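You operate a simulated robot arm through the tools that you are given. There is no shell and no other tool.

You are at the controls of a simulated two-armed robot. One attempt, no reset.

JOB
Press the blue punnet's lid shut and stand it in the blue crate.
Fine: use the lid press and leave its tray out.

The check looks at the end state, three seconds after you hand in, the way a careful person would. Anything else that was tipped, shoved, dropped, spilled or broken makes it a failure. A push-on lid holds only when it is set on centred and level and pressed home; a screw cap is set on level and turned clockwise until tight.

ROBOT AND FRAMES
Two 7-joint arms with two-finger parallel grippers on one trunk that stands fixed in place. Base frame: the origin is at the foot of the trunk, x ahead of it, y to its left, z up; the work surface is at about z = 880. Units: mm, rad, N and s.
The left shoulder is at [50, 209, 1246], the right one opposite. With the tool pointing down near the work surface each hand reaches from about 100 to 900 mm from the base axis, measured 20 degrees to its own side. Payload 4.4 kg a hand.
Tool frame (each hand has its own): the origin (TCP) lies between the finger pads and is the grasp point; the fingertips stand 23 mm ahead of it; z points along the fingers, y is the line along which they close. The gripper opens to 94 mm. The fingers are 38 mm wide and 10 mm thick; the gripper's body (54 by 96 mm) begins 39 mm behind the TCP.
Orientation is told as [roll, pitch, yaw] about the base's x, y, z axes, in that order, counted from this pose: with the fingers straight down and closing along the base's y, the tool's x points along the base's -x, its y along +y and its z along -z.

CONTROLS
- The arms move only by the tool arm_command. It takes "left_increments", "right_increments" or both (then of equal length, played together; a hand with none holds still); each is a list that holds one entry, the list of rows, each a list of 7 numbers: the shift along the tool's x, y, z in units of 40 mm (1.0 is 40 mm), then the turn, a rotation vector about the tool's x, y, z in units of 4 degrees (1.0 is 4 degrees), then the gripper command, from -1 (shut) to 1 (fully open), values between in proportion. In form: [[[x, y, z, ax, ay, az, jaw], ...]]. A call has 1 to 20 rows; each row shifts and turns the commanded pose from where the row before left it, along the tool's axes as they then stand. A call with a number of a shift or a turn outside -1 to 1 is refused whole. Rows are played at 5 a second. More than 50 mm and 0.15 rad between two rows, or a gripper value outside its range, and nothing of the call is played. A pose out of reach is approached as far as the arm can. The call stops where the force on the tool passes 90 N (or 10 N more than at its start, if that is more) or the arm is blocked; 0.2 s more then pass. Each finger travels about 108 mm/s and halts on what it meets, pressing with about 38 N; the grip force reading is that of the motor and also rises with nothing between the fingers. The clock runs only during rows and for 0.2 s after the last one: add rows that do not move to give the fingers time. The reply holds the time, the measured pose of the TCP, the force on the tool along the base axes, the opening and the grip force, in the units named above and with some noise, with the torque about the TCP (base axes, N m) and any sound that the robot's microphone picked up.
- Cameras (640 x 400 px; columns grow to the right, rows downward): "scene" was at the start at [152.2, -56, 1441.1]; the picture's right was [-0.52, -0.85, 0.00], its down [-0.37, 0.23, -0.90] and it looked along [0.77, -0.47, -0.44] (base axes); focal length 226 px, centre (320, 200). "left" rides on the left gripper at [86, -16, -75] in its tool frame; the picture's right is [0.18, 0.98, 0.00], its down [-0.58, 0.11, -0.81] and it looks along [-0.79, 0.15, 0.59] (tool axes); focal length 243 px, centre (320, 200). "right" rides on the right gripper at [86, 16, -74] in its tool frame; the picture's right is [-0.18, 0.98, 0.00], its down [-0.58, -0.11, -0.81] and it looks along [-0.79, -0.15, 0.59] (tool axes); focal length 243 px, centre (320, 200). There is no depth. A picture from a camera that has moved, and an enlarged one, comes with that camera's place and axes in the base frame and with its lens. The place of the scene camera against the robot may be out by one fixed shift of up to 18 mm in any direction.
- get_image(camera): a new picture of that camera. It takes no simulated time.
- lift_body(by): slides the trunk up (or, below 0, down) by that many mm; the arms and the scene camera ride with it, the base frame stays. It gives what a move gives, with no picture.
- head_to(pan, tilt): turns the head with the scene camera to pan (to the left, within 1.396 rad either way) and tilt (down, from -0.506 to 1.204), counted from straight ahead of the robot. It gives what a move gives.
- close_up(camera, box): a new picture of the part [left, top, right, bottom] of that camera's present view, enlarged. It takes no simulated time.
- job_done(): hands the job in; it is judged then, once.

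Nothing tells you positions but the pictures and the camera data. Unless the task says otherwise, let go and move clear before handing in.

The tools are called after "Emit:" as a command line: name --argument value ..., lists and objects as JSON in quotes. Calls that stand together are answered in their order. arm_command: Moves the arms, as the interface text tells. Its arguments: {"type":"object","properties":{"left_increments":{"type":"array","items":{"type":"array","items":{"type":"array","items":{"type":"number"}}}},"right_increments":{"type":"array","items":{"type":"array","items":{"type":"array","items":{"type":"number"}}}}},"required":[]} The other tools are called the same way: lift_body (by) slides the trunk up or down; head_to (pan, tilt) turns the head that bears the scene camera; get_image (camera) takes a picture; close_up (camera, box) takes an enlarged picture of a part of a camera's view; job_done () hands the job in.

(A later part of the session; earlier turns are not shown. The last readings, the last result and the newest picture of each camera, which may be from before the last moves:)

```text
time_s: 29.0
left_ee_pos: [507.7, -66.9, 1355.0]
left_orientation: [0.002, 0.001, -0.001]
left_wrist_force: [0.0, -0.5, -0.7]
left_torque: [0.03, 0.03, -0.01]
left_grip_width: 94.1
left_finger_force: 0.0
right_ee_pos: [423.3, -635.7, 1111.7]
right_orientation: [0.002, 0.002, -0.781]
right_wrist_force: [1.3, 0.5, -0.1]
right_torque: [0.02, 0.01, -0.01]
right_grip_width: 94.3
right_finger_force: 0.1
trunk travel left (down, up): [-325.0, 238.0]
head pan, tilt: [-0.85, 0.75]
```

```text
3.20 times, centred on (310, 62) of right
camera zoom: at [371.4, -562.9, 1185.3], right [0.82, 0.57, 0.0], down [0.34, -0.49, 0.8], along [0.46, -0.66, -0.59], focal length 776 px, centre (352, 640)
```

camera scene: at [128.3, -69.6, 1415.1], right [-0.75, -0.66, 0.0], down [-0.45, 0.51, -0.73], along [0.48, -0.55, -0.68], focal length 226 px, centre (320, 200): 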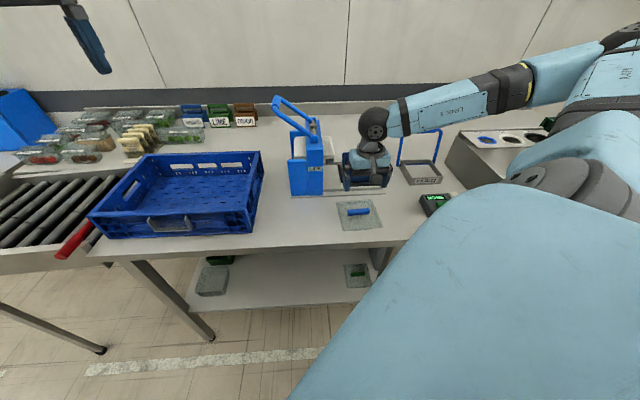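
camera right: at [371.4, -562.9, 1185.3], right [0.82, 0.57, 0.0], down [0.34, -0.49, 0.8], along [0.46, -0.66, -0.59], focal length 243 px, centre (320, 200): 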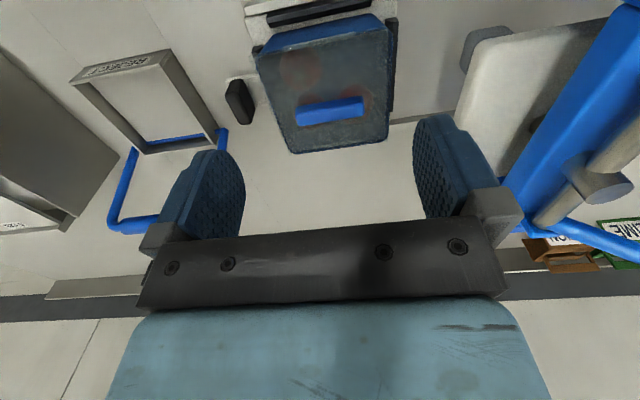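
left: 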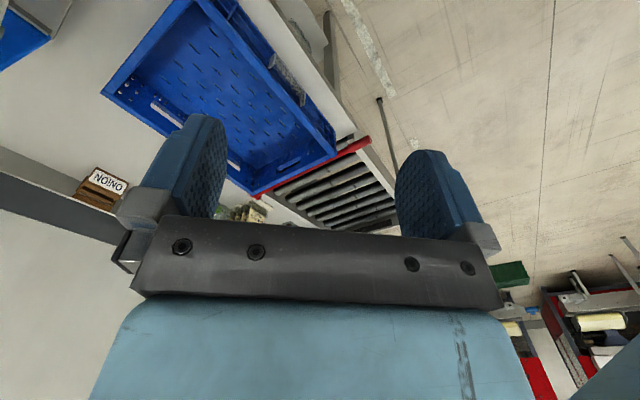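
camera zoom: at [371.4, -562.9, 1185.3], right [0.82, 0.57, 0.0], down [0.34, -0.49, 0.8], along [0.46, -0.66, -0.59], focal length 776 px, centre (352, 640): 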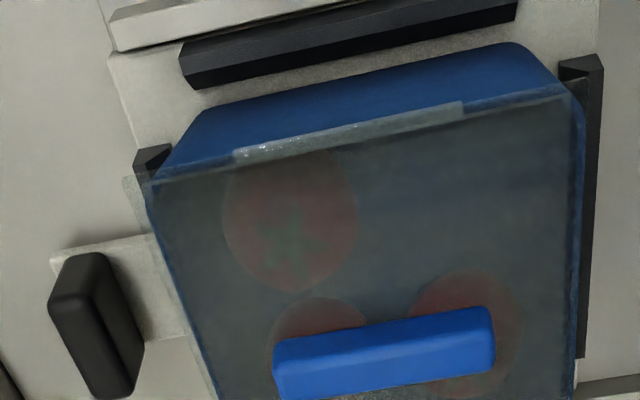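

Emit:
close_up --camera "right" --box '[240, 35, 304, 75]'

Emit:
close_up --camera "right" --box '[345, 15, 409, 55]'

Emit:
close_up --camera "right" --box '[345, 110, 409, 150]'

Emit:
close_up --camera "right" --box '[260, 120, 324, 160]'

```text
10.00 times, centred on (272, 55) of right
camera zoom: at [371.4, -562.9, 1185.3], right [0.82, 0.57, 0.0], down [0.34, -0.49, 0.8], along [0.46, -0.66, -0.59], focal length 2426 px, centre (800, 1650)
```

zoom: 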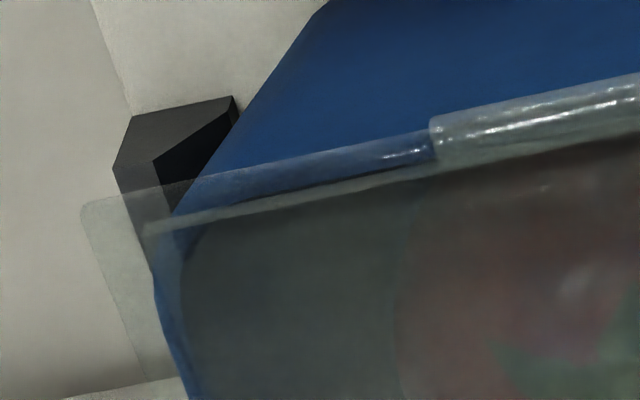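

```text
10.00 times, centred on (377, 35) of right
camera zoom: at [371.4, -562.9, 1185.3], right [0.82, 0.57, 0.0], down [0.34, -0.49, 0.8], along [0.46, -0.66, -0.59], focal length 2426 px, centre (-250, 1850)
```

zoom: 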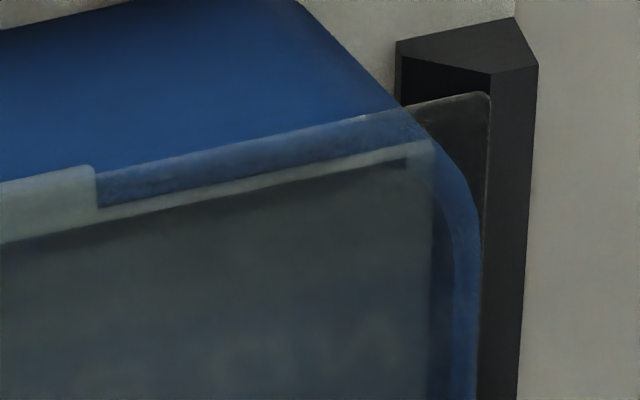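

```text
10.00 times, centred on (377, 130) of right
camera zoom: at [371.4, -562.9, 1185.3], right [0.82, 0.57, 0.0], down [0.34, -0.49, 0.8], along [0.46, -0.66, -0.59], focal length 2426 px, centre (-250, 900)
```

zoom: 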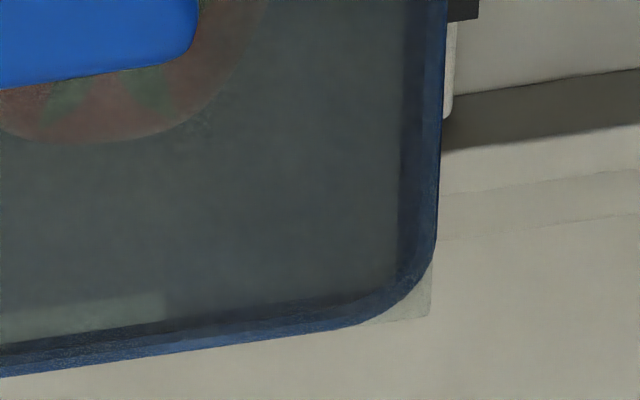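

```text
10.00 times, centred on (292, 140) of right
camera zoom: at [371.4, -562.9, 1185.3], right [0.82, 0.57, 0.0], down [0.34, -0.49, 0.8], along [0.46, -0.66, -0.59], focal length 2426 px, centre (600, 800)
```

zoom: 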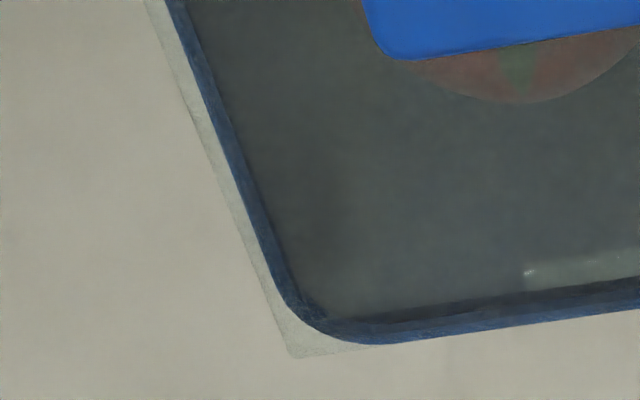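

Emit:
close_up --camera "right" --box '[205, 60, 285, 140]'

Emit:
close_up --camera "scene" --box '[370, 150, 410, 190]'

```text
5.00 times, centred on (245, 100) of right
camera zoom: at [371.4, -562.9, 1185.3], right [0.82, 0.57, 0.0], down [0.34, -0.49, 0.8], along [0.46, -0.66, -0.59], focal length 1213 px, centre (695, 700)
```

zoom: 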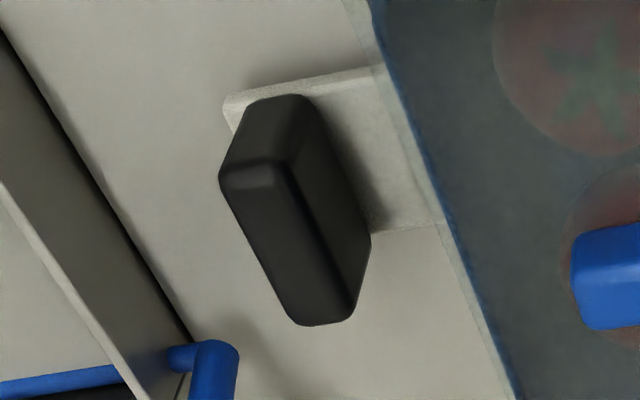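

```text
10.00 times, centred on (390, 170) of scene
camera zoom: at [129.2, -71.0, 1414.8], right [-0.75, -0.66, 0.0], down [-0.45, 0.51, -0.73], along [0.48, -0.55, -0.68], focal length 2262 px, centre (-380, 500)
```

zoom: 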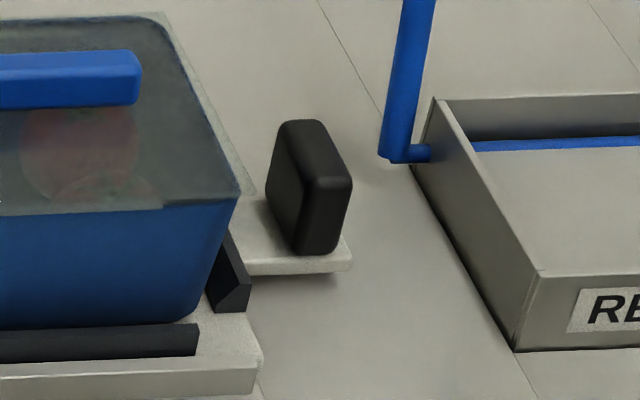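

Emit:
close_up --camera "right" --box '[440, 0, 640, 125]'

Emit:
close_up --camera "right" --box '[440, 100, 640, 260]'

Emit:
close_up --camera "scene" --box '[260, 90, 360, 200]'

```text
3.20 times, centred on (540, 62) of right
camera zoom: at [371.4, -562.9, 1185.3], right [0.82, 0.57, 0.0], down [0.34, -0.49, 0.8], along [0.46, -0.66, -0.59], focal length 776 px, centre (-384, 640)
```

zoom: 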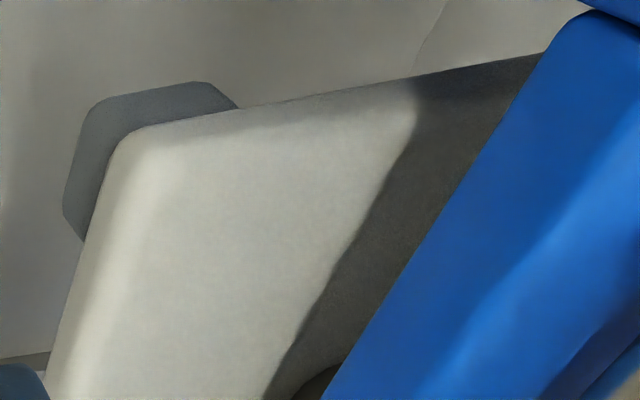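

```text
2.50 times, centred on (540, 180) of right
camera zoom: at [371.4, -562.9, 1185.3], right [0.82, 0.57, 0.0], down [0.34, -0.49, 0.8], along [0.46, -0.66, -0.59], focal length 606 px, centre (-230, 250)
```

zoom: 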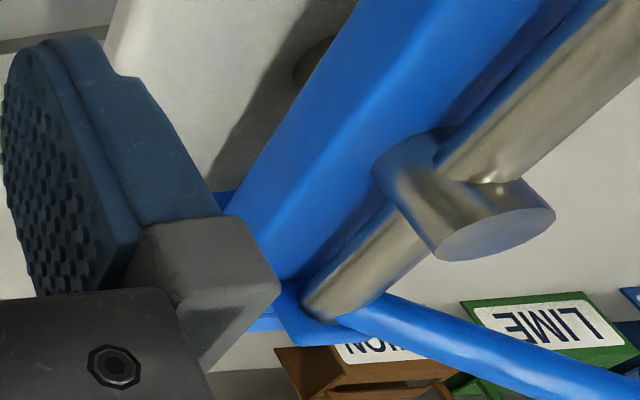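

```text
3.64 times, centred on (310, 145) of scene
camera zoom: at [129.2, -71.0, 1414.8], right [-0.75, -0.66, 0.0], down [-0.45, 0.51, -0.73], along [0.48, -0.55, -0.68], focal length 823 px, centre (356, 400)
```

zoom: 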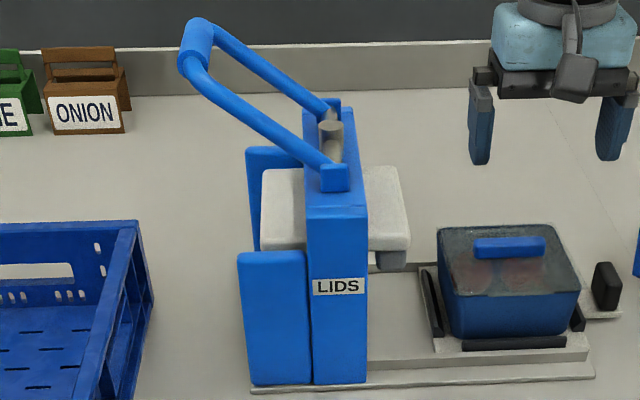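

The lid is sitting on the rim with clips all round. The knob's top centre is near (391,-763,922), with about 42 mm of clear gap to the punnet. I'll move the hand above the knob with the jaws part open.

Emit:
arm_command --right_increments '[[[-0.517, -0.94, 0.3, 0, 0, 0, 0.5], [-0.517, -0.94, 0.3, 0, 0, 0, -0.04], [-0.517, -0.94, 0.3, 0, 0, 0, -0.04], [0, 0, 0.4, 0, 0, 0, -0.04], [0, 0, 0, 0, 0, 0, -0.04]]]'

Emit:
get_image --camera "right"

Emit:
get_image --camera "scene"

```text
time_s: 30.2
left_ee_pos: [506.3, -64.8, 1355.8]
left_orientation: [0.001, 0.0, 0.0]
left_wrist_force: [0.9, 0.3, -0.1]
left_torque: [-0.01, 0.02, -0.04]
left_grip_width: 93.7
left_finger_force: 0.0
right_ee_pos: [389.3, -760.2, 1058.5]
right_orientation: [0.002, -0.001, -0.779]
right_wrist_force: [-0.2, 0.1, -0.1]
right_torque: [-0.02, 0.0, 0.01]
right_grip_width: 45.1
right_finger_force: 0.0
trunk travel left (down, up): [-325.0, 238.0]
head pan, tilt: [-0.85, 0.75]
```

```text
taken
camera right: at [337.9, -687.9, 1132.7], right [0.82, 0.57, 0.0], down [0.34, -0.49, 0.81], along [0.46, -0.66, -0.59], focal length 243 px, centre (320, 200)
```

right: 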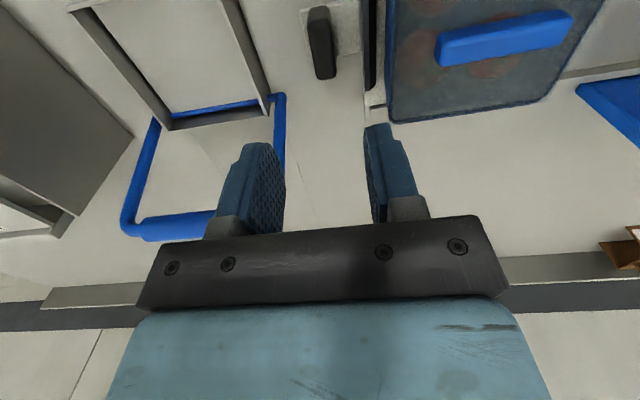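

```text
taken
camera scene: at [128.3, -69.8, 1415.1], right [-0.75, -0.66, 0.0], down [-0.45, 0.51, -0.73], along [0.48, -0.55, -0.68], focal length 226 px, centre (320, 200)
```

scene: 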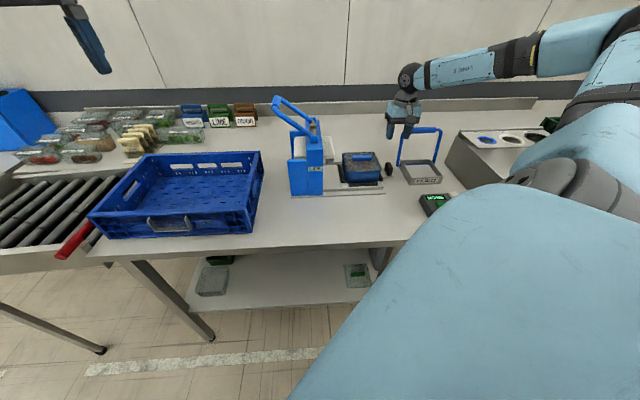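

Emit:
close_up --camera "scene" --box '[360, 50, 520, 200]'

Emit:
close_up --camera "right" --box '[240, 0, 400, 100]'

```text
2.67 times, centred on (440, 125) of scene
camera zoom: at [128.3, -69.8, 1415.1], right [-0.75, -0.66, 0.0], down [-0.45, 0.51, -0.73], along [0.48, -0.55, -0.68], focal length 603 px, centre (0, 400)
```

zoom: 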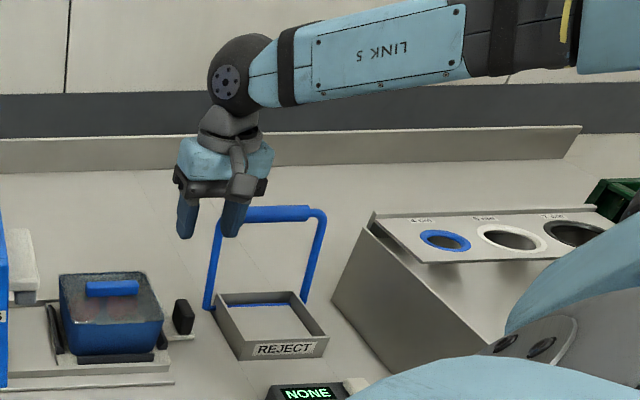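

```text
4.00 times, centred on (320, 50) of right
camera zoom: at [337.9, -687.9, 1132.7], right [0.82, 0.57, 0.0], down [0.34, -0.49, 0.81], along [0.46, -0.66, -0.59], focal length 970 px, centre (320, 800)
```

zoom: 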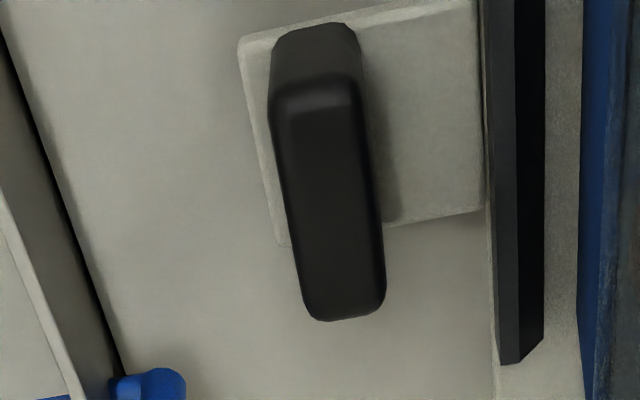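

The knob is nearly centred under the hand. I'll narrow the jaws to 34 mm and descend.

Emit:
arm_command --right_increments '[[[0, 0.055, 0.8, 0, 0, 0, -0.277], [0, 0, 0.8, 0, 0, 0, -0.277], [0, 0, 0.65, 0, 0, 0, -0.277], [0, 0, 0, 0, 0, 0, -0.277]]]'

Emit:
get_image --camera "right"

Emit:
close_up --camera "scene" --box '[340, 80, 480, 200]'

```text
time_s: 31.2
left_ee_pos: [505.7, -65.2, 1356.3]
left_orientation: [0.001, 0.001, 0.001]
left_wrist_force: [0.7, -0.3, 0.1]
left_torque: [-0.03, -0.03, 0.02]
left_grip_width: 93.9
left_finger_force: 0.0
right_ee_pos: [391.6, -758.6, 968.4]
right_orientation: [0.003, 0.0, -0.781]
right_wrist_force: [-0.8, -0.5, -0.1]
right_torque: [-0.01, 0.0, -0.01]
right_grip_width: 33.7
right_finger_force: 0.0
trunk travel left (down, up): [-325.0, 238.0]
head pan, tilt: [-0.85, 0.75]
```

```text
taken
camera right: at [339.6, -686.3, 1041.6], right [0.82, 0.57, 0.0], down [0.34, -0.49, 0.81], along [0.46, -0.66, -0.59], focal length 243 px, centre (320, 200)
```

right: 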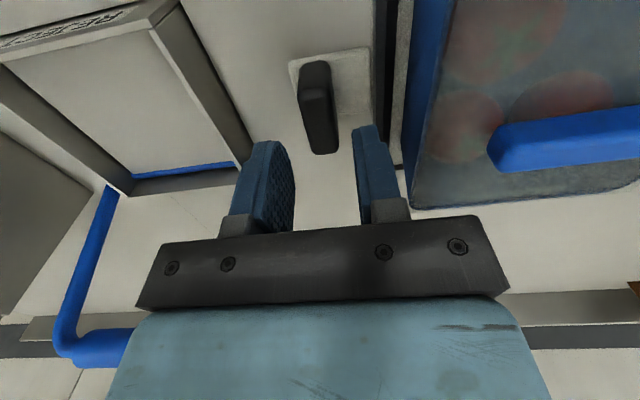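

```text
3.33 times, centred on (410, 140) of scene
camera zoom: at [128.4, -69.6, 1415.1], right [-0.75, -0.66, 0.0], down [-0.45, 0.51, -0.73], along [0.48, -0.55, -0.68], focal length 754 px, centre (20, 400)
```

zoom: 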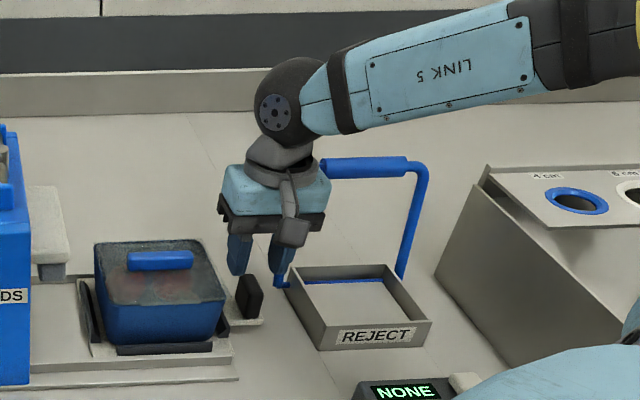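

Emit:
arm_command --right_increments '[[[0, 0, 0.5, 0, 0, 0, -0.277], [0, 0, 0.3, 0, 0, 0, -0.277], [0, 0, 0.2, 0, 0, 0, -0.277], [0, 0, 0, 0, 0, 0, -0.277]]]'

Emit:
get_image --camera "right"

Emit:
close_up --camera "scene" --box '[340, 100, 450, 190]'

```text
time_s: 32.2
left_ee_pos: [507.9, -65.8, 1355.0]
left_orientation: [0.0, -0.001, 0.0]
left_wrist_force: [-0.7, -0.5, -0.4]
left_torque: [0.0, -0.02, 0.01]
left_grip_width: 94.0
left_finger_force: 0.0
right_ee_pos: [390.8, -758.9, 927.5]
right_orientation: [0.001, 0.002, -0.78]
right_wrist_force: [-1.0, 0.2, -0.9]
right_torque: [-0.01, 0.02, -0.01]
right_grip_width: 33.7
right_finger_force: 0.0
trunk travel left (down, up): [-325.0, 238.0]
head pan, tilt: [-0.85, 0.75]
```

```text
taken
camera right: at [339.8, -686.1, 1002.2], right [0.82, 0.57, 0.0], down [0.34, -0.49, 0.81], along [0.46, -0.66, -0.59], focal length 243 px, centre (320, 200)
```

right: 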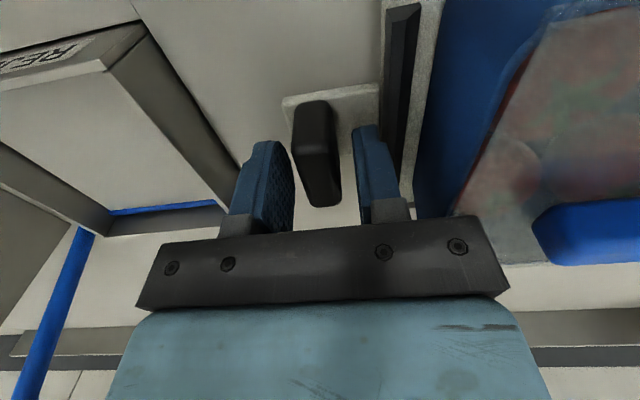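

```text
4.44 times, centred on (395, 145) of scene
camera zoom: at [128.6, -69.8, 1415.0], right [-0.75, -0.66, 0.0], down [-0.45, 0.51, -0.73], along [0.48, -0.55, -0.68], focal length 1006 px, centre (-13, 444)
```

zoom: 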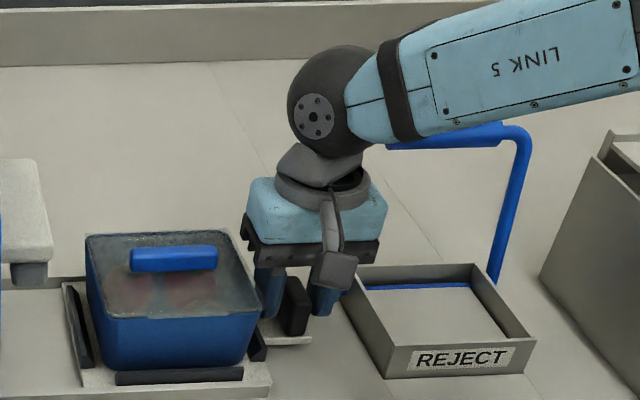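

The fingers straddle the knob well. I'll grip it and slide the tray in about 60 mm first, checking the resistance.

Emit:
arm_command --right_increments '[[[0, 0, 0, 0, 0, 0, -0.6], [0, 0, 0, 0, 0, 0, -1], [0, 0, 0, 0, 0, 0, -1], [0, 0.15, 0, 0, 0, 0, -1], [0, 0.25, 0, 0, 0, 0, -1], [0, 0.3, 0, 0, 0, 0, -1], [0, 0.3, 0, 0, 0, 0, -1], [0, 0, 0, 0, 0, 0, -1]]]'

Emit:
get_image --camera "right"

Emit:
close_up --camera "scene" --box '[290, 90, 430, 200]'

```text
time_s: 34.0
left_ee_pos: [508.1, -65.4, 1356.6]
left_orientation: [0.0, 0.0, 0.001]
left_wrist_force: [0.2, -0.3, -0.5]
left_torque: [0.02, 0.01, 0.01]
left_grip_width: 94.2
left_finger_force: 0.0
right_ee_pos: [420.9, -728.7, 929.3]
right_orientation: [0.001, -0.002, -0.781]
right_wrist_force: [7.3, -7.9, 6.8]
right_torque: [0.12, 0.21, -1.71]
right_grip_width: 18.0
right_finger_force: 45.1
trunk travel left (down, up): [-325.0, 238.0]
head pan, tilt: [-0.85, 0.75]
```

```text
taken
camera right: at [368.6, -657.3, 1001.9], right [0.82, 0.57, 0.0], down [0.34, -0.49, 0.81], along [0.46, -0.66, -0.59], focal length 243 px, centre (320, 200)
```

right: 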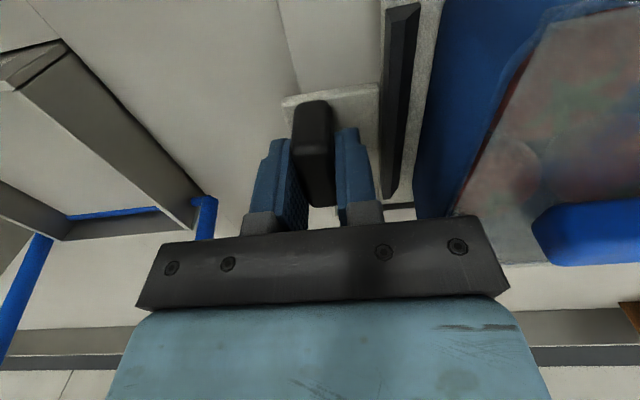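

```text
3.64 times, centred on (360, 145) of scene
camera zoom: at [129.0, -70.0, 1415.0], right [-0.75, -0.66, 0.0], down [-0.45, 0.51, -0.73], along [0.48, -0.55, -0.68], focal length 823 px, centre (174, 400)
```

zoom: 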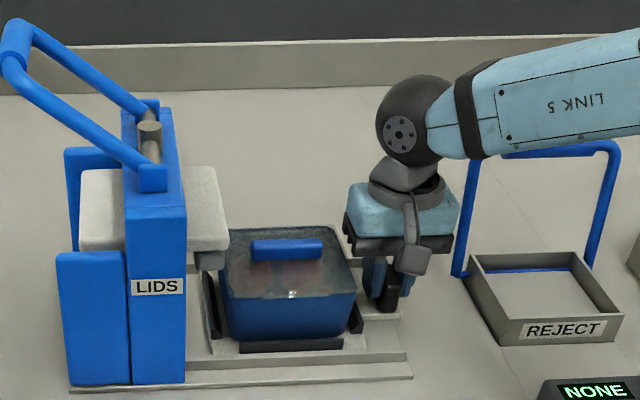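

The tray slides smoothly, but there's a side load, so the rail angle is slightly smaller than my yaw. I'll relieve that with a small turn.

Emit:
arm_command --right_increments '[[[-0.01, 0, 0, 0, 0, 0.2, -1], [0, 0, 0, 0, 0, 0, -1]]]'

```text
time_s: 34.6
left_ee_pos: [507.0, -64.7, 1355.6]
left_orientation: [0.001, 0.0, -0.001]
left_wrist_force: [-0.4, -0.5, -0.4]
left_torque: [0.02, -0.01, 0.02]
left_grip_width: 94.0
left_finger_force: 0.0
right_ee_pos: [420.9, -729.6, 928.7]
right_orientation: [0.0, -0.001, -0.791]
right_wrist_force: [9.0, -9.0, 7.8]
right_torque: [-0.64, -0.59, 1.89]
right_grip_width: 17.7
right_finger_force: 45.0
trunk travel left (down, up): [-325.0, 238.0]
head pan, tilt: [-0.85, 0.75]
```

Emit:
arm_command --right_increments '[[[0, 0, 0, 0, 0, -0.1, -0.277], [0, 0, 0, 0, 0, 0, -0.277], [0, 0, 0, 0, 0, 0, -0.277]]]'

Emit:
close_up --camera "right" --box '[240, 60, 400, 240]'

```text
time_s: 35.4
left_ee_pos: [506.8, -65.7, 1354.5]
left_orientation: [0.0, -0.001, -0.001]
left_wrist_force: [-0.1, 1.0, 0.0]
left_torque: [0.02, 0.0, -0.03]
left_grip_width: 94.0
left_finger_force: 0.1
right_ee_pos: [419.2, -729.1, 927.6]
right_orientation: [0.002, 0.002, -0.787]
right_wrist_force: [-0.3, 0.9, 0.5]
right_torque: [0.01, -0.02, 0.0]
right_grip_width: 33.7
right_finger_force: 0.1
trunk travel left (down, up): [-325.0, 238.0]
head pan, tilt: [-0.85, 0.75]
```

```text
2.22 times, centred on (320, 150) of right
camera zoom: at [368.3, -656.6, 1001.3], right [0.83, 0.56, 0.0], down [0.33, -0.49, 0.81], along [0.45, -0.66, -0.59], focal length 539 px, centre (320, 311)
```

zoom: 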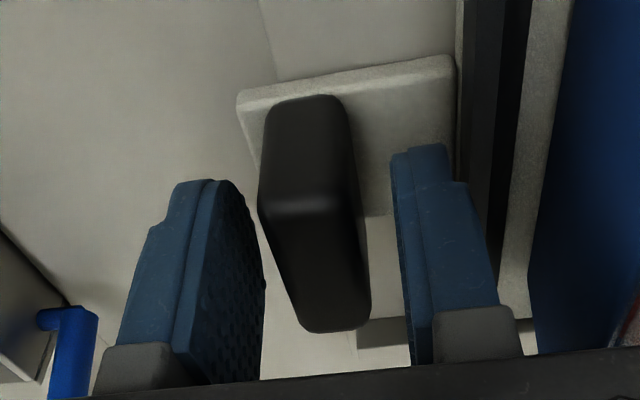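

Now I'll release upward, move to the knob's outer side with the fingers closed, and lower again to push.

Emit:
arm_command --right_increments '[[[0, 0, -0.9, 0, 0, 0, -0.277], [0, 0, 0, 0, 0, 0, -1], [0, -0.7, 0, 0, 0, 0, -1], [0, 0, 0.5, 0, 0, 0, -1], [0, 0, 0.4, 0, 0, 0, -1], [0, 0, 0, 0, 0, 0, -1]]]'

Emit:
get_image --camera "right"

```text
time_s: 36.8
left_ee_pos: [506.4, -64.5, 1354.6]
left_orientation: [0.0, -0.002, 0.0]
left_wrist_force: [-0.2, -0.5, -0.4]
left_torque: [0.04, -0.03, 0.0]
left_grip_width: 93.9
left_finger_force: 0.1
right_ee_pos: [398.6, -747.9, 929.2]
right_orientation: [0.001, 0.001, -0.788]
right_wrist_force: [0.1, -1.5, 0.0]
right_torque: [0.02, 0.01, 0.02]
right_grip_width: 0.0
right_finger_force: 38.2
trunk travel left (down, up): [-325.0, 238.0]
head pan, tilt: [-0.85, 0.75]
```

```text
taken
camera right: at [347.7, -675.6, 1002.7], right [0.83, 0.56, 0.0], down [0.33, -0.49, 0.81], along [0.45, -0.67, -0.59], focal length 243 px, centre (320, 200)
```

right: 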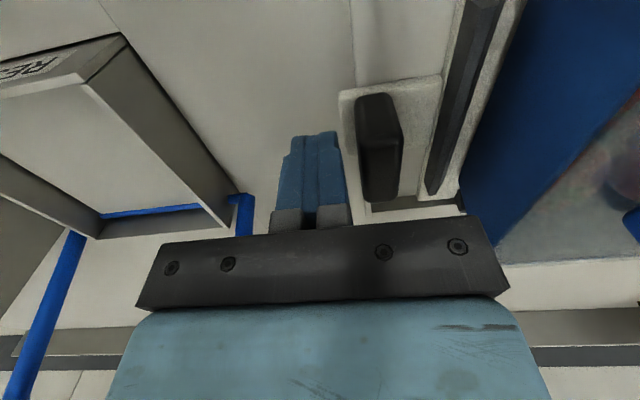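

Emit:
arm_command --right_increments '[[[0, 0.2, 0, 0, 0, 0, -1], [0, 0.3, 0, 0, 0, 0, -1], [0, 0.4, 0, 0, 0, 0, -1], [0, 0.4, 0, 0, 0, 0, -1], [0, 0.4, 0, 0, 0, 0, -1], [0, 0.4, 0, 0, 0, 0, -1], [0, 0, 0, 0, 0, 0, -1]]]'

Emit:
get_image --camera "right"

Emit:
close_up --camera "scene" --box '[280, 90, 420, 200]'

```text
time_s: 38.4
left_ee_pos: [505.6, -66.0, 1356.4]
left_orientation: [0.0, -0.001, 0.002]
left_wrist_force: [0.4, 1.0, -0.1]
left_torque: [0.01, 0.01, -0.02]
left_grip_width: 93.9
left_finger_force: 0.1
right_ee_pos: [458.7, -687.7, 929.0]
right_orientation: [0.001, -0.001, -0.787]
right_wrist_force: [0.5, 0.3, -0.2]
right_torque: [0.0, -0.03, 0.05]
right_grip_width: 0.1
right_finger_force: 37.7
trunk travel left (down, up): [-325.0, 238.0]
head pan, tilt: [-0.85, 0.75]
```

```text
taken
camera right: at [407.9, -615.7, 1002.8], right [0.83, 0.56, 0.0], down [0.33, -0.49, 0.81], along [0.46, -0.66, -0.59], focal length 243 px, centre (320, 200)
```

right: 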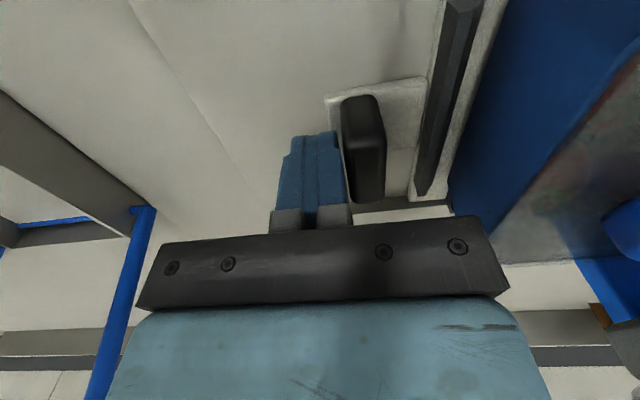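

```text
3.64 times, centred on (350, 145) of scene
camera zoom: at [128.5, -69.9, 1415.0], right [-0.75, -0.66, 0.0], down [-0.45, 0.51, -0.73], along [0.48, -0.55, -0.68], focal length 823 px, centre (211, 400)
```

zoom: 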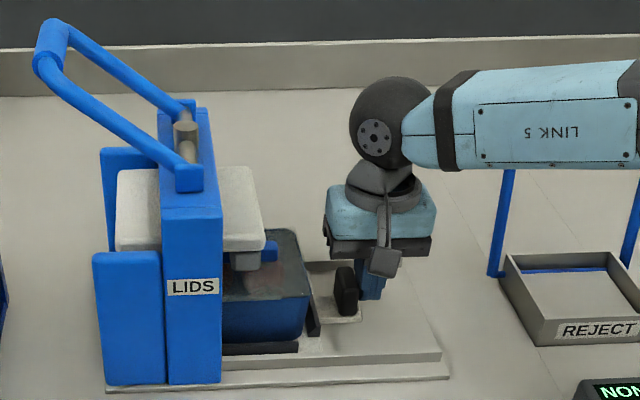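

Emit:
arm_command --right_increments '[[[0, 0.3, 0, 0, 0, 0, -1], [0, 0.3, 0, 0, 0, 0, -1], [0, 0.2, 0, 0, 0, 0, -1], [0, 0.1, 0, 0, 0, 0, -1], [0, 0, 0, 0, 0, 0, -1]]]'

Emit:
close_up --camera "scene" --box '[280, 90, 420, 200]'

```text
time_s: 39.6
left_ee_pos: [507.0, -64.9, 1356.4]
left_orientation: [0.0, 0.0, 0.0]
left_wrist_force: [-0.1, 0.4, -0.3]
left_torque: [0.01, -0.01, 0.03]
left_grip_width: 94.0
left_finger_force: 0.1
right_ee_pos: [485.4, -663.6, 928.8]
right_orientation: [0.001, 0.0, -0.787]
right_wrist_force: [-0.1, -0.9, -0.5]
right_torque: [-0.05, 0.01, -0.04]
right_grip_width: 0.0
right_finger_force: 37.8
trunk travel left (down, up): [-325.0, 238.0]
head pan, tilt: [-0.85, 0.75]
```

```text
3.64 times, centred on (350, 145) of scene
camera zoom: at [128.7, -70.1, 1415.0], right [-0.75, -0.66, 0.0], down [-0.45, 0.51, -0.73], along [0.48, -0.55, -0.68], focal length 823 px, centre (211, 400)
```

zoom: 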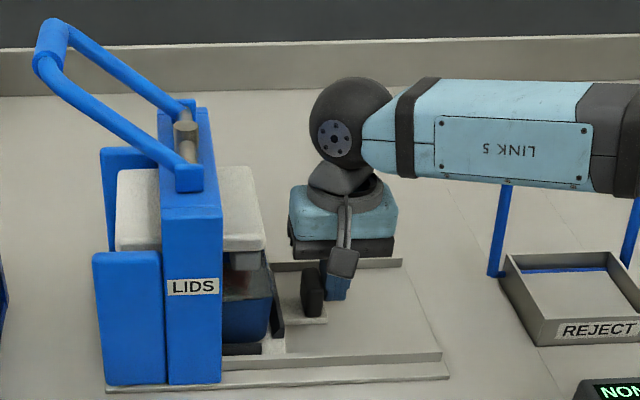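

Emit:
arm_command --right_increments '[[[0, 0.1, 0, 0, 0, 0, -1], [0, 0.1, 0, 0, 0, 0, -1], [0, 0.1, 0, 0, 0, 0, -1], [0, 0, 0, 0, 0, 0, -1]]]'

Emit:
close_up --camera "scene" --box '[280, 90, 420, 200]'

```text
time_s: 40.6
left_ee_pos: [506.6, -65.6, 1354.8]
left_orientation: [-0.002, 0.0, 0.001]
left_wrist_force: [0.8, 0.4, 0.1]
left_torque: [0.04, 0.02, -0.02]
left_grip_width: 94.3
left_finger_force: 0.0
right_ee_pos: [492.8, -655.0, 928.7]
right_orientation: [0.002, 0.001, -0.787]
right_wrist_force: [0.5, -0.2, 0.8]
right_torque: [-0.03, 0.02, -0.03]
right_grip_width: 0.0
right_finger_force: 37.8
trunk travel left (down, up): [-325.0, 238.0]
head pan, tilt: [-0.85, 0.75]
```

```text
3.64 times, centred on (350, 145) of scene
camera zoom: at [128.6, -70.1, 1415.0], right [-0.75, -0.66, 0.0], down [-0.45, 0.51, -0.73], along [0.48, -0.55, -0.68], focal length 823 px, centre (211, 400)
```

zoom: 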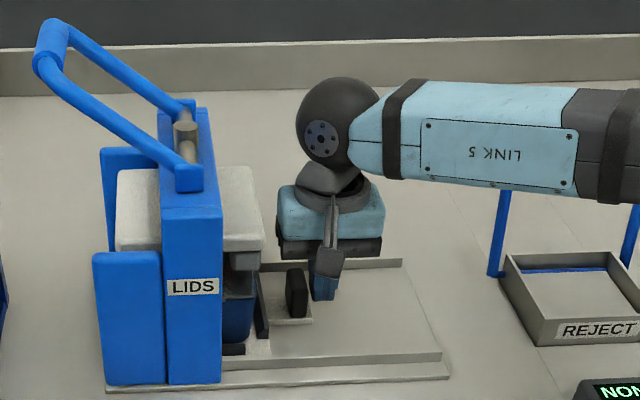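

Emit:
arm_command --right_increments '[[[0, 0.07, 0, 0, 0, 0, -1], [0, 0.07, 0, 0, 0, 0, -1], [0, 0, 0, 0, 0, 0, -1]]]'

Emit:
close_up --camera "scene" --box '[280, 90, 420, 200]'

```text
time_s: 41.4
left_ee_pos: [506.7, -65.5, 1356.4]
left_orientation: [0.001, -0.001, 0.0]
left_wrist_force: [0.7, 0.6, 0.1]
left_torque: [-0.01, -0.01, 0.0]
left_grip_width: 93.8
left_finger_force: 0.0
right_ee_pos: [495.5, -652.1, 929.5]
right_orientation: [-0.001, 0.0, -0.786]
right_wrist_force: [-8.4, -6.8, 0.5]
right_torque: [0.04, -0.03, 0.14]
right_grip_width: 0.0
right_finger_force: 37.7
trunk travel left (down, up): [-325.0, 238.0]
head pan, tilt: [-0.85, 0.75]
```

```text
3.64 times, centred on (350, 145) of scene
camera zoom: at [127.7, -70.6, 1415.1], right [-0.75, -0.66, 0.0], down [-0.45, 0.51, -0.73], along [0.48, -0.55, -0.68], focal length 823 px, centre (211, 400)
```

zoom: 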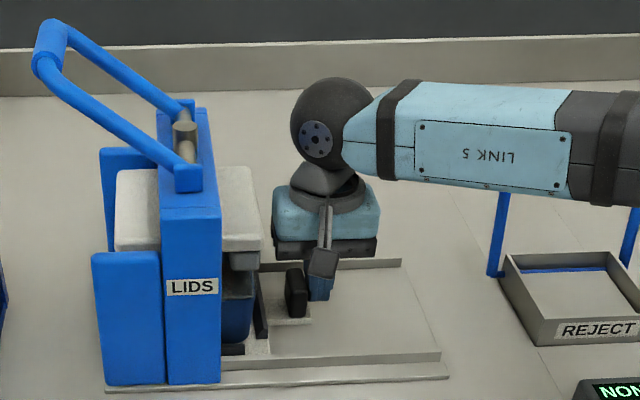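

The end stop has been reached at about 11 N. I'll push a touch more to confirm it's fully in.

Emit:
arm_command --right_increments '[[[0, 0.05, 0, 0, 0, 0, -1], [0, 0, 0, 0, 0, 0, -1]]]'

Emit:
get_image --camera "right"

```text
time_s: 42.0
left_ee_pos: [504.6, -67.0, 1356.0]
left_orientation: [0.001, -0.001, 0.0]
left_wrist_force: [0.5, 0.4, -0.4]
left_torque: [0.0, 0.0, 0.01]
left_grip_width: 94.1
left_finger_force: 0.1
right_ee_pos: [494.7, -653.0, 929.4]
right_orientation: [0.0, 0.001, -0.789]
right_wrist_force: [-17.9, -19.0, 4.2]
right_torque: [0.02, -0.03, 0.17]
right_grip_width: 0.3
right_finger_force: 38.0
trunk travel left (down, up): [-325.0, 238.0]
head pan, tilt: [-0.85, 0.75]
```

```text
taken
camera right: at [445.5, -580.1, 1002.7], right [0.83, 0.56, 0.0], down [0.33, -0.49, 0.81], along [0.45, -0.67, -0.59], focal length 243 px, centre (320, 200)
```

right: 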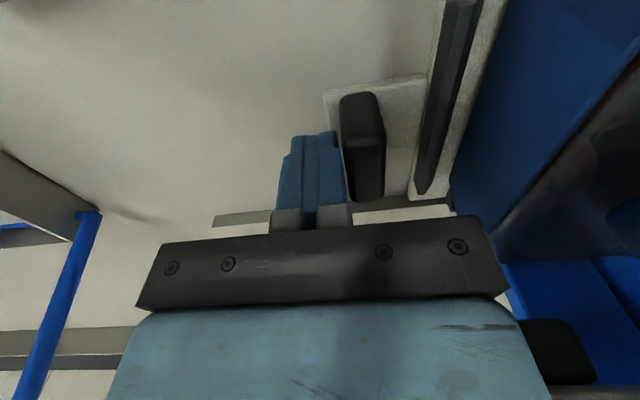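

The tray is at its stop. I'll back off and rise well clear, then move over toward the lever.

Emit:
arm_command --right_increments '[[[0, -0.5, 0, 0, 0, 0, -1], [0, -0.9, 0, 0, 0, 0, -1], [0, -0.6, -0.6, 0, 0, 0, -0.5], [0, 0, -0.9, 0, 0, 0, 0], [0, 0, -0.95, 0, 0, 0, 0], [0, 0, -0.95, 0, 0, 0, 0], [0, 0, -0.95, 0, 0, 0, 0], [0, 0, -0.95, 0, 0, 0, 0], [0, 0, -0.95, 0, 0, 0, 0], [0, 0, -0.95, 0, 0, 0, 0], [0, 0, -0.95, 0, 0, 0, 0], [0, 0, -0.95, 0, 0, 0, 0], [0, 0, -0.95, 0, 0, 0, 0]]]'

Emit:
get_image --camera "right"

Emit:
get_image --camera "scene"

```text
time_s: 44.8
left_ee_pos: [505.8, -64.4, 1356.7]
left_orientation: [-0.003, 0.0, 0.0]
left_wrist_force: [-0.4, 0.4, -0.7]
left_torque: [-0.03, 0.01, -0.01]
left_grip_width: 94.1
left_finger_force: 0.0
right_ee_pos: [440.7, -706.6, 1331.5]
right_orientation: [-0.001, 0.001, -0.785]
right_wrist_force: [-0.7, -0.3, -0.1]
right_torque: [0.01, 0.02, -0.01]
right_grip_width: 46.9
right_finger_force: 0.1
trunk travel left (down, up): [-325.0, 238.0]
head pan, tilt: [-0.85, 0.75]
```

```text
taken
camera right: at [390.1, -634.3, 1404.6], right [0.83, 0.56, 0.0], down [0.33, -0.49, 0.81], along [0.46, -0.67, -0.59], focal length 243 px, centre (320, 200)
```

right: 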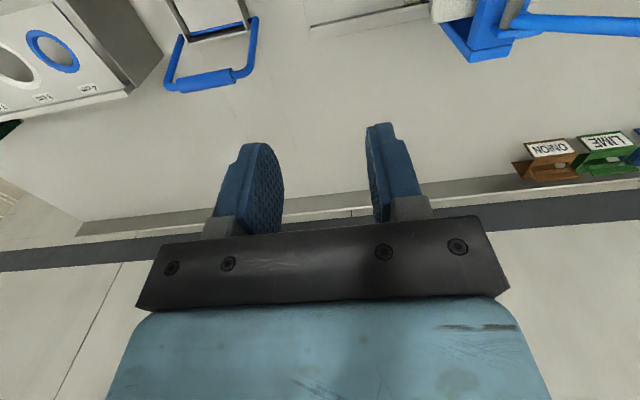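

```text
taken
camera scene: at [128.4, -68.9, 1415.0], right [-0.75, -0.66, 0.0], down [-0.45, 0.51, -0.73], along [0.48, -0.55, -0.68], focal length 226 px, centre (320, 200)
```

scene: 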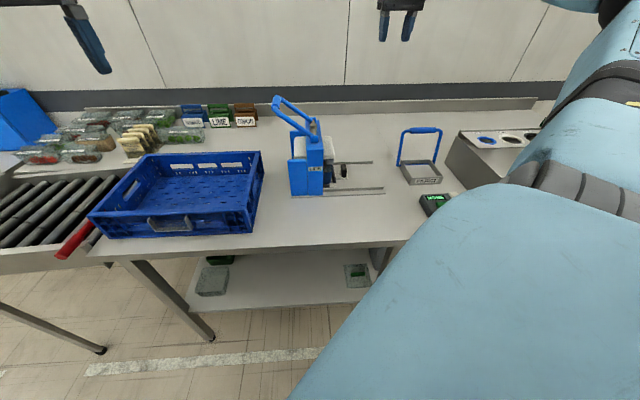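

Emit:
arm_command --right_increments '[[[0.25, 0.95, 0, 0, 0, 0, 0], [0.25, 0.95, 0, 0, 0, 0, 0], [0.25, 0.95, 0, 0, 0, 0, 0], [0.25, 0.95, 0, 0, 0, 0, 0], [0.25, 0.95, 0, 0, 0, 0, 0], [0.25, 0.95, 0, 0, 0, 0, 0], [0, 0, 0, 0, 0, 0, 0]]]'

Emit:
get_image --camera "right"

Emit:
get_image --camera "scene"

```text
time_s: 46.4
left_ee_pos: [507.5, -66.2, 1356.1]
left_orientation: [0.0, 0.0, -0.001]
left_wrist_force: [0.1, 0.1, 0.1]
left_torque: [0.01, 0.0, 0.01]
left_grip_width: 94.2
left_finger_force: 0.1
right_ee_pos: [559.1, -503.8, 1332.6]
right_orientation: [0.003, 0.002, -0.787]
right_wrist_force: [-0.1, -0.1, -0.7]
right_torque: [0.0, 0.01, -0.02]
right_grip_width: 47.1
right_finger_force: 0.1
trunk travel left (down, up): [-325.0, 238.0]
head pan, tilt: [-0.85, 0.75]
```

```text
taken
camera right: at [507.9, -431.3, 1405.7], right [0.83, 0.56, 0.0], down [0.33, -0.49, 0.81], along [0.46, -0.66, -0.59], focal length 243 px, centre (320, 200)
```

right: 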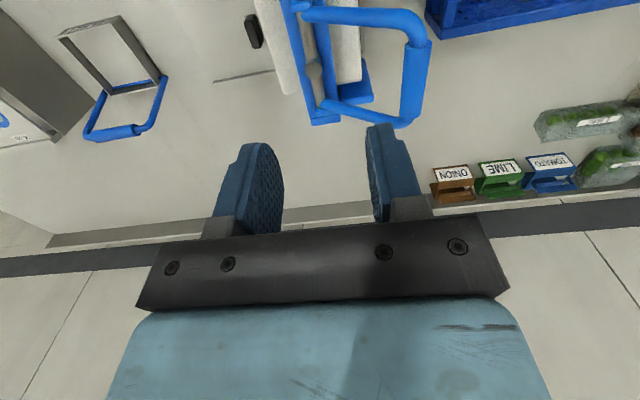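

```text
taken
camera scene: at [128.0, -70.9, 1415.0], right [-0.75, -0.66, 0.0], down [-0.45, 0.51, -0.73], along [0.48, -0.55, -0.68], focal length 226 px, centre (320, 200)
```

scene: 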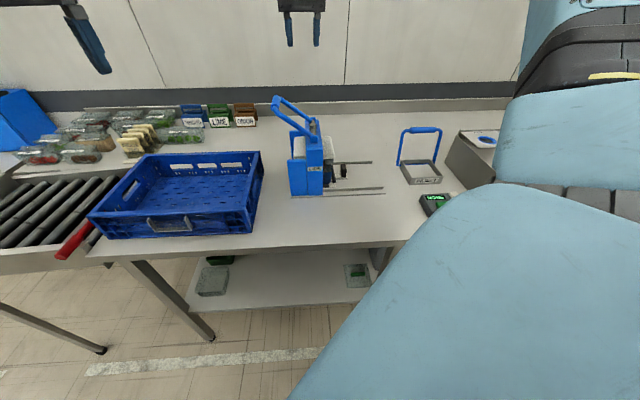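

Emit:
close_up --camera "right" --box '[230, 0, 450, 137]'

```text
2.91 times, centred on (340, 68) of right
camera zoom: at [507.9, -431.3, 1405.7], right [0.83, 0.56, 0.0], down [0.33, -0.49, 0.81], along [0.46, -0.66, -0.59], focal length 706 px, centre (262, 582)
```

zoom: 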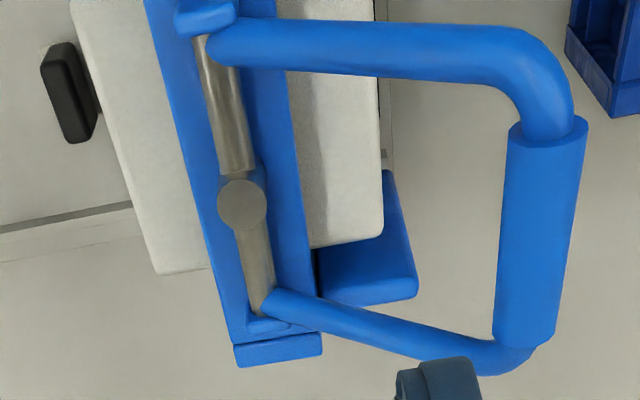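

I see the lever clearly now. The pivot is at about U 20, z 1097, and the grip bar is about 22 mm in diameter, centred near (656,-483,1177). I'll move above the bar with the jaws at 60 mm.

Emit:
arm_command --right_increments '[[[-0.44, 0.69, 0, 0, 0, 0, 0.277], [-0.44, 0.69, 0, 0, 0, 0, 0.277], [-0.44, 0.69, 0, 0, 0, 0, 0.277], [0, 0, 0.9, 0, 0, 0, 0.277], [0, 0, 0.9, 0, 0, 0, 0.277], [0, 0, 0, 0, 0, 0, 0.277]]]'

Emit:
get_image --camera "right"

Emit:
close_up --camera "scene" --box '[230, 40, 370, 200]'

```text
time_s: 47.8
left_ee_pos: [507.5, -66.0, 1355.9]
left_orientation: [0.0, 0.0, -0.001]
left_wrist_force: [0.4, 1.0, 0.5]
left_torque: [0.05, -0.02, 0.0]
left_grip_width: 94.1
left_finger_force: 0.2
right_ee_pos: [655.5, -481.2, 1260.3]
right_orientation: [0.002, -0.001, -0.787]
right_wrist_force: [-0.5, 0.2, -0.7]
right_torque: [0.0, 0.01, -0.01]
right_grip_width: 60.1
right_finger_force: 0.0
trunk travel left (down, up): [-325.0, 238.0]
head pan, tilt: [-0.85, 0.75]
```

```text
taken
camera right: at [604.9, -408.4, 1333.0], right [0.83, 0.56, 0.0], down [0.33, -0.49, 0.81], along [0.46, -0.67, -0.59], focal length 243 px, centre (320, 200)
```

right: 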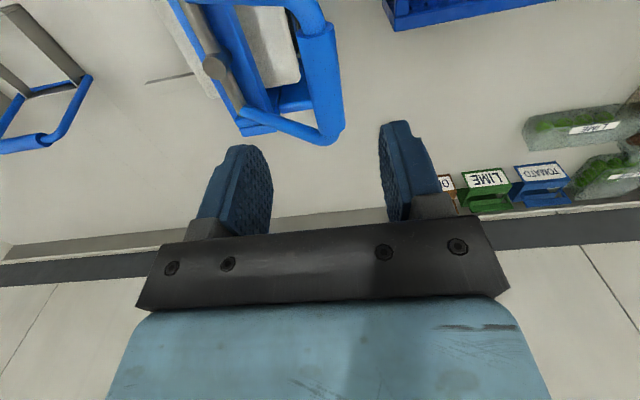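

```text
2.50 times, centred on (300, 120) of scene
camera zoom: at [128.3, -69.5, 1415.1], right [-0.75, -0.66, 0.0], down [-0.45, 0.51, -0.73], along [0.48, -0.55, -0.68], focal length 566 px, centre (370, 400)
```

zoom: 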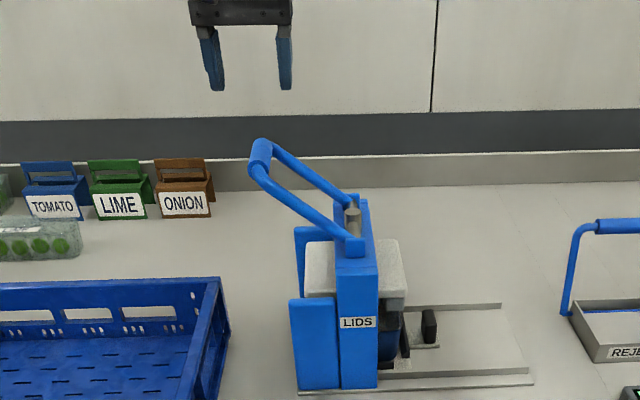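

Emit:
close_up --camera "right" --box '[160, 0, 380, 150]'

```text
2.67 times, centred on (270, 75) of right
camera zoom: at [604.9, -408.4, 1333.0], right [0.83, 0.56, 0.0], down [0.33, -0.49, 0.81], along [0.46, -0.67, -0.59], focal length 647 px, centre (453, 533)
```

zoom: 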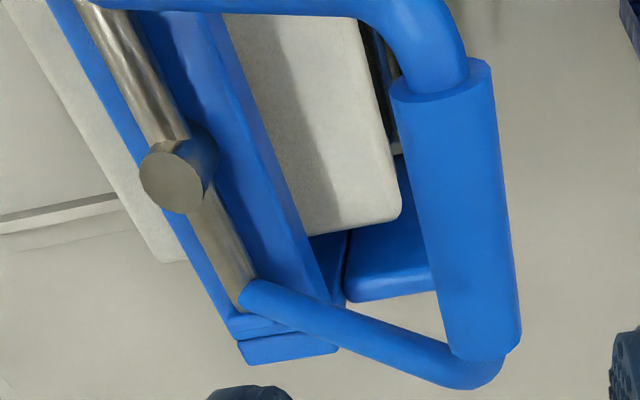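

Refined estimate: the handle bar centre is at about z 1163 and the pivot at about (U 18, z 1075), giving a radius of about 139 mm. I'll straddle the bar.

Emit:
arm_command --right_increments '[[[-0.15, 0.07, 0.8, 0, 0, 0, 0.277], [0, 0, 0.8, 0, 0, 0, 0.277], [0, 0, 0.6, 0, 0, 0, 0.277], [0, 0, 0, 0, 0, 0, 0.277]]]'

Emit:
get_image --camera "right"

Emit:
close_up --camera "scene" --box '[230, 60, 350, 160]'

```text
time_s: 48.8
left_ee_pos: [506.9, -65.5, 1354.8]
left_orientation: [0.002, 0.001, 0.0]
left_wrist_force: [1.1, 1.5, -0.3]
left_torque: [-0.02, -0.01, 0.01]
left_grip_width: 94.2
left_finger_force: 0.1
right_ee_pos: [664.1, -484.5, 1171.8]
right_orientation: [0.004, 0.0, -0.787]
right_wrist_force: [-0.4, 0.9, 0.1]
right_torque: [-0.04, 0.03, -0.01]
right_grip_width: 60.0
right_finger_force: 0.0
trunk travel left (down, up): [-325.0, 238.0]
head pan, tilt: [-0.85, 0.75]
```

```text
taken
camera right: at [612.2, -412.8, 1244.9], right [0.83, 0.56, 0.0], down [0.33, -0.49, 0.81], along [0.45, -0.67, -0.59], focal length 243 px, centre (320, 200)
```

right: 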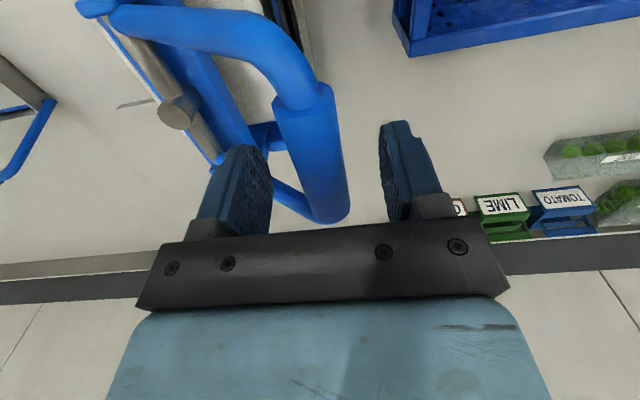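

```text
4.00 times, centred on (290, 110) of scene
camera zoom: at [128.5, -69.8, 1415.0], right [-0.75, -0.66, 0.0], down [-0.45, 0.51, -0.73], along [0.48, -0.55, -0.68], focal length 905 px, centre (440, 560)
```

zoom: 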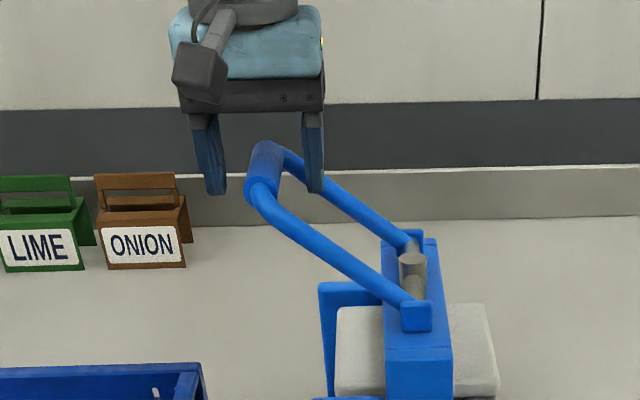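

Emit:
arm_command --right_increments '[[[0, 0, 0.2, 0, 0, 0, 0.277], [0, 0, 0, 0, 0, 0, -0.2], [0, 0, 0, 0, 0, 0, -1], [0, 0, 0, 0, 0, 0, -1], [0, 0, 0, 0, 0, 0, -1]]]'

Emit:
get_image --camera "right"

```text
time_s: 50.0
left_ee_pos: [506.7, -65.0, 1356.2]
left_orientation: [0.001, -0.001, 0.0]
left_wrist_force: [-1.3, 0.2, 0.8]
left_torque: [0.02, -0.06, -0.03]
left_grip_width: 94.2
left_finger_force: 0.1
right_ee_pos: [663.9, -485.4, 1162.7]
right_orientation: [0.001, 0.001, -0.787]
right_wrist_force: [1.8, 1.0, -1.6]
right_torque: [-0.21, -0.27, 0.18]
right_grip_width: 23.4
right_finger_force: 45.3
trunk travel left (down, up): [-325.0, 238.0]
head pan, tilt: [-0.85, 0.75]
```

```text
taken
camera right: at [612.3, -412.4, 1236.8], right [0.83, 0.56, 0.0], down [0.33, -0.49, 0.81], along [0.45, -0.66, -0.59], focal length 243 px, centre (320, 200)
```

right: 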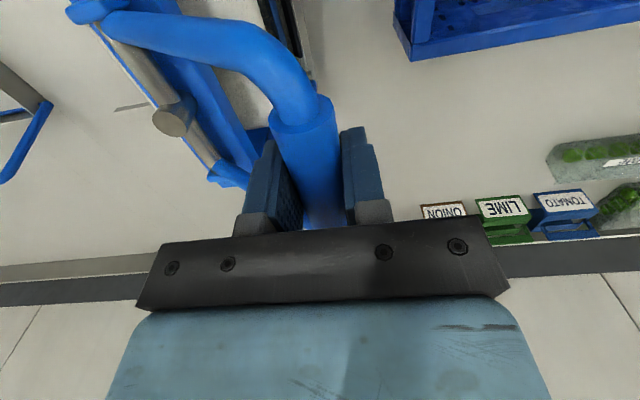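

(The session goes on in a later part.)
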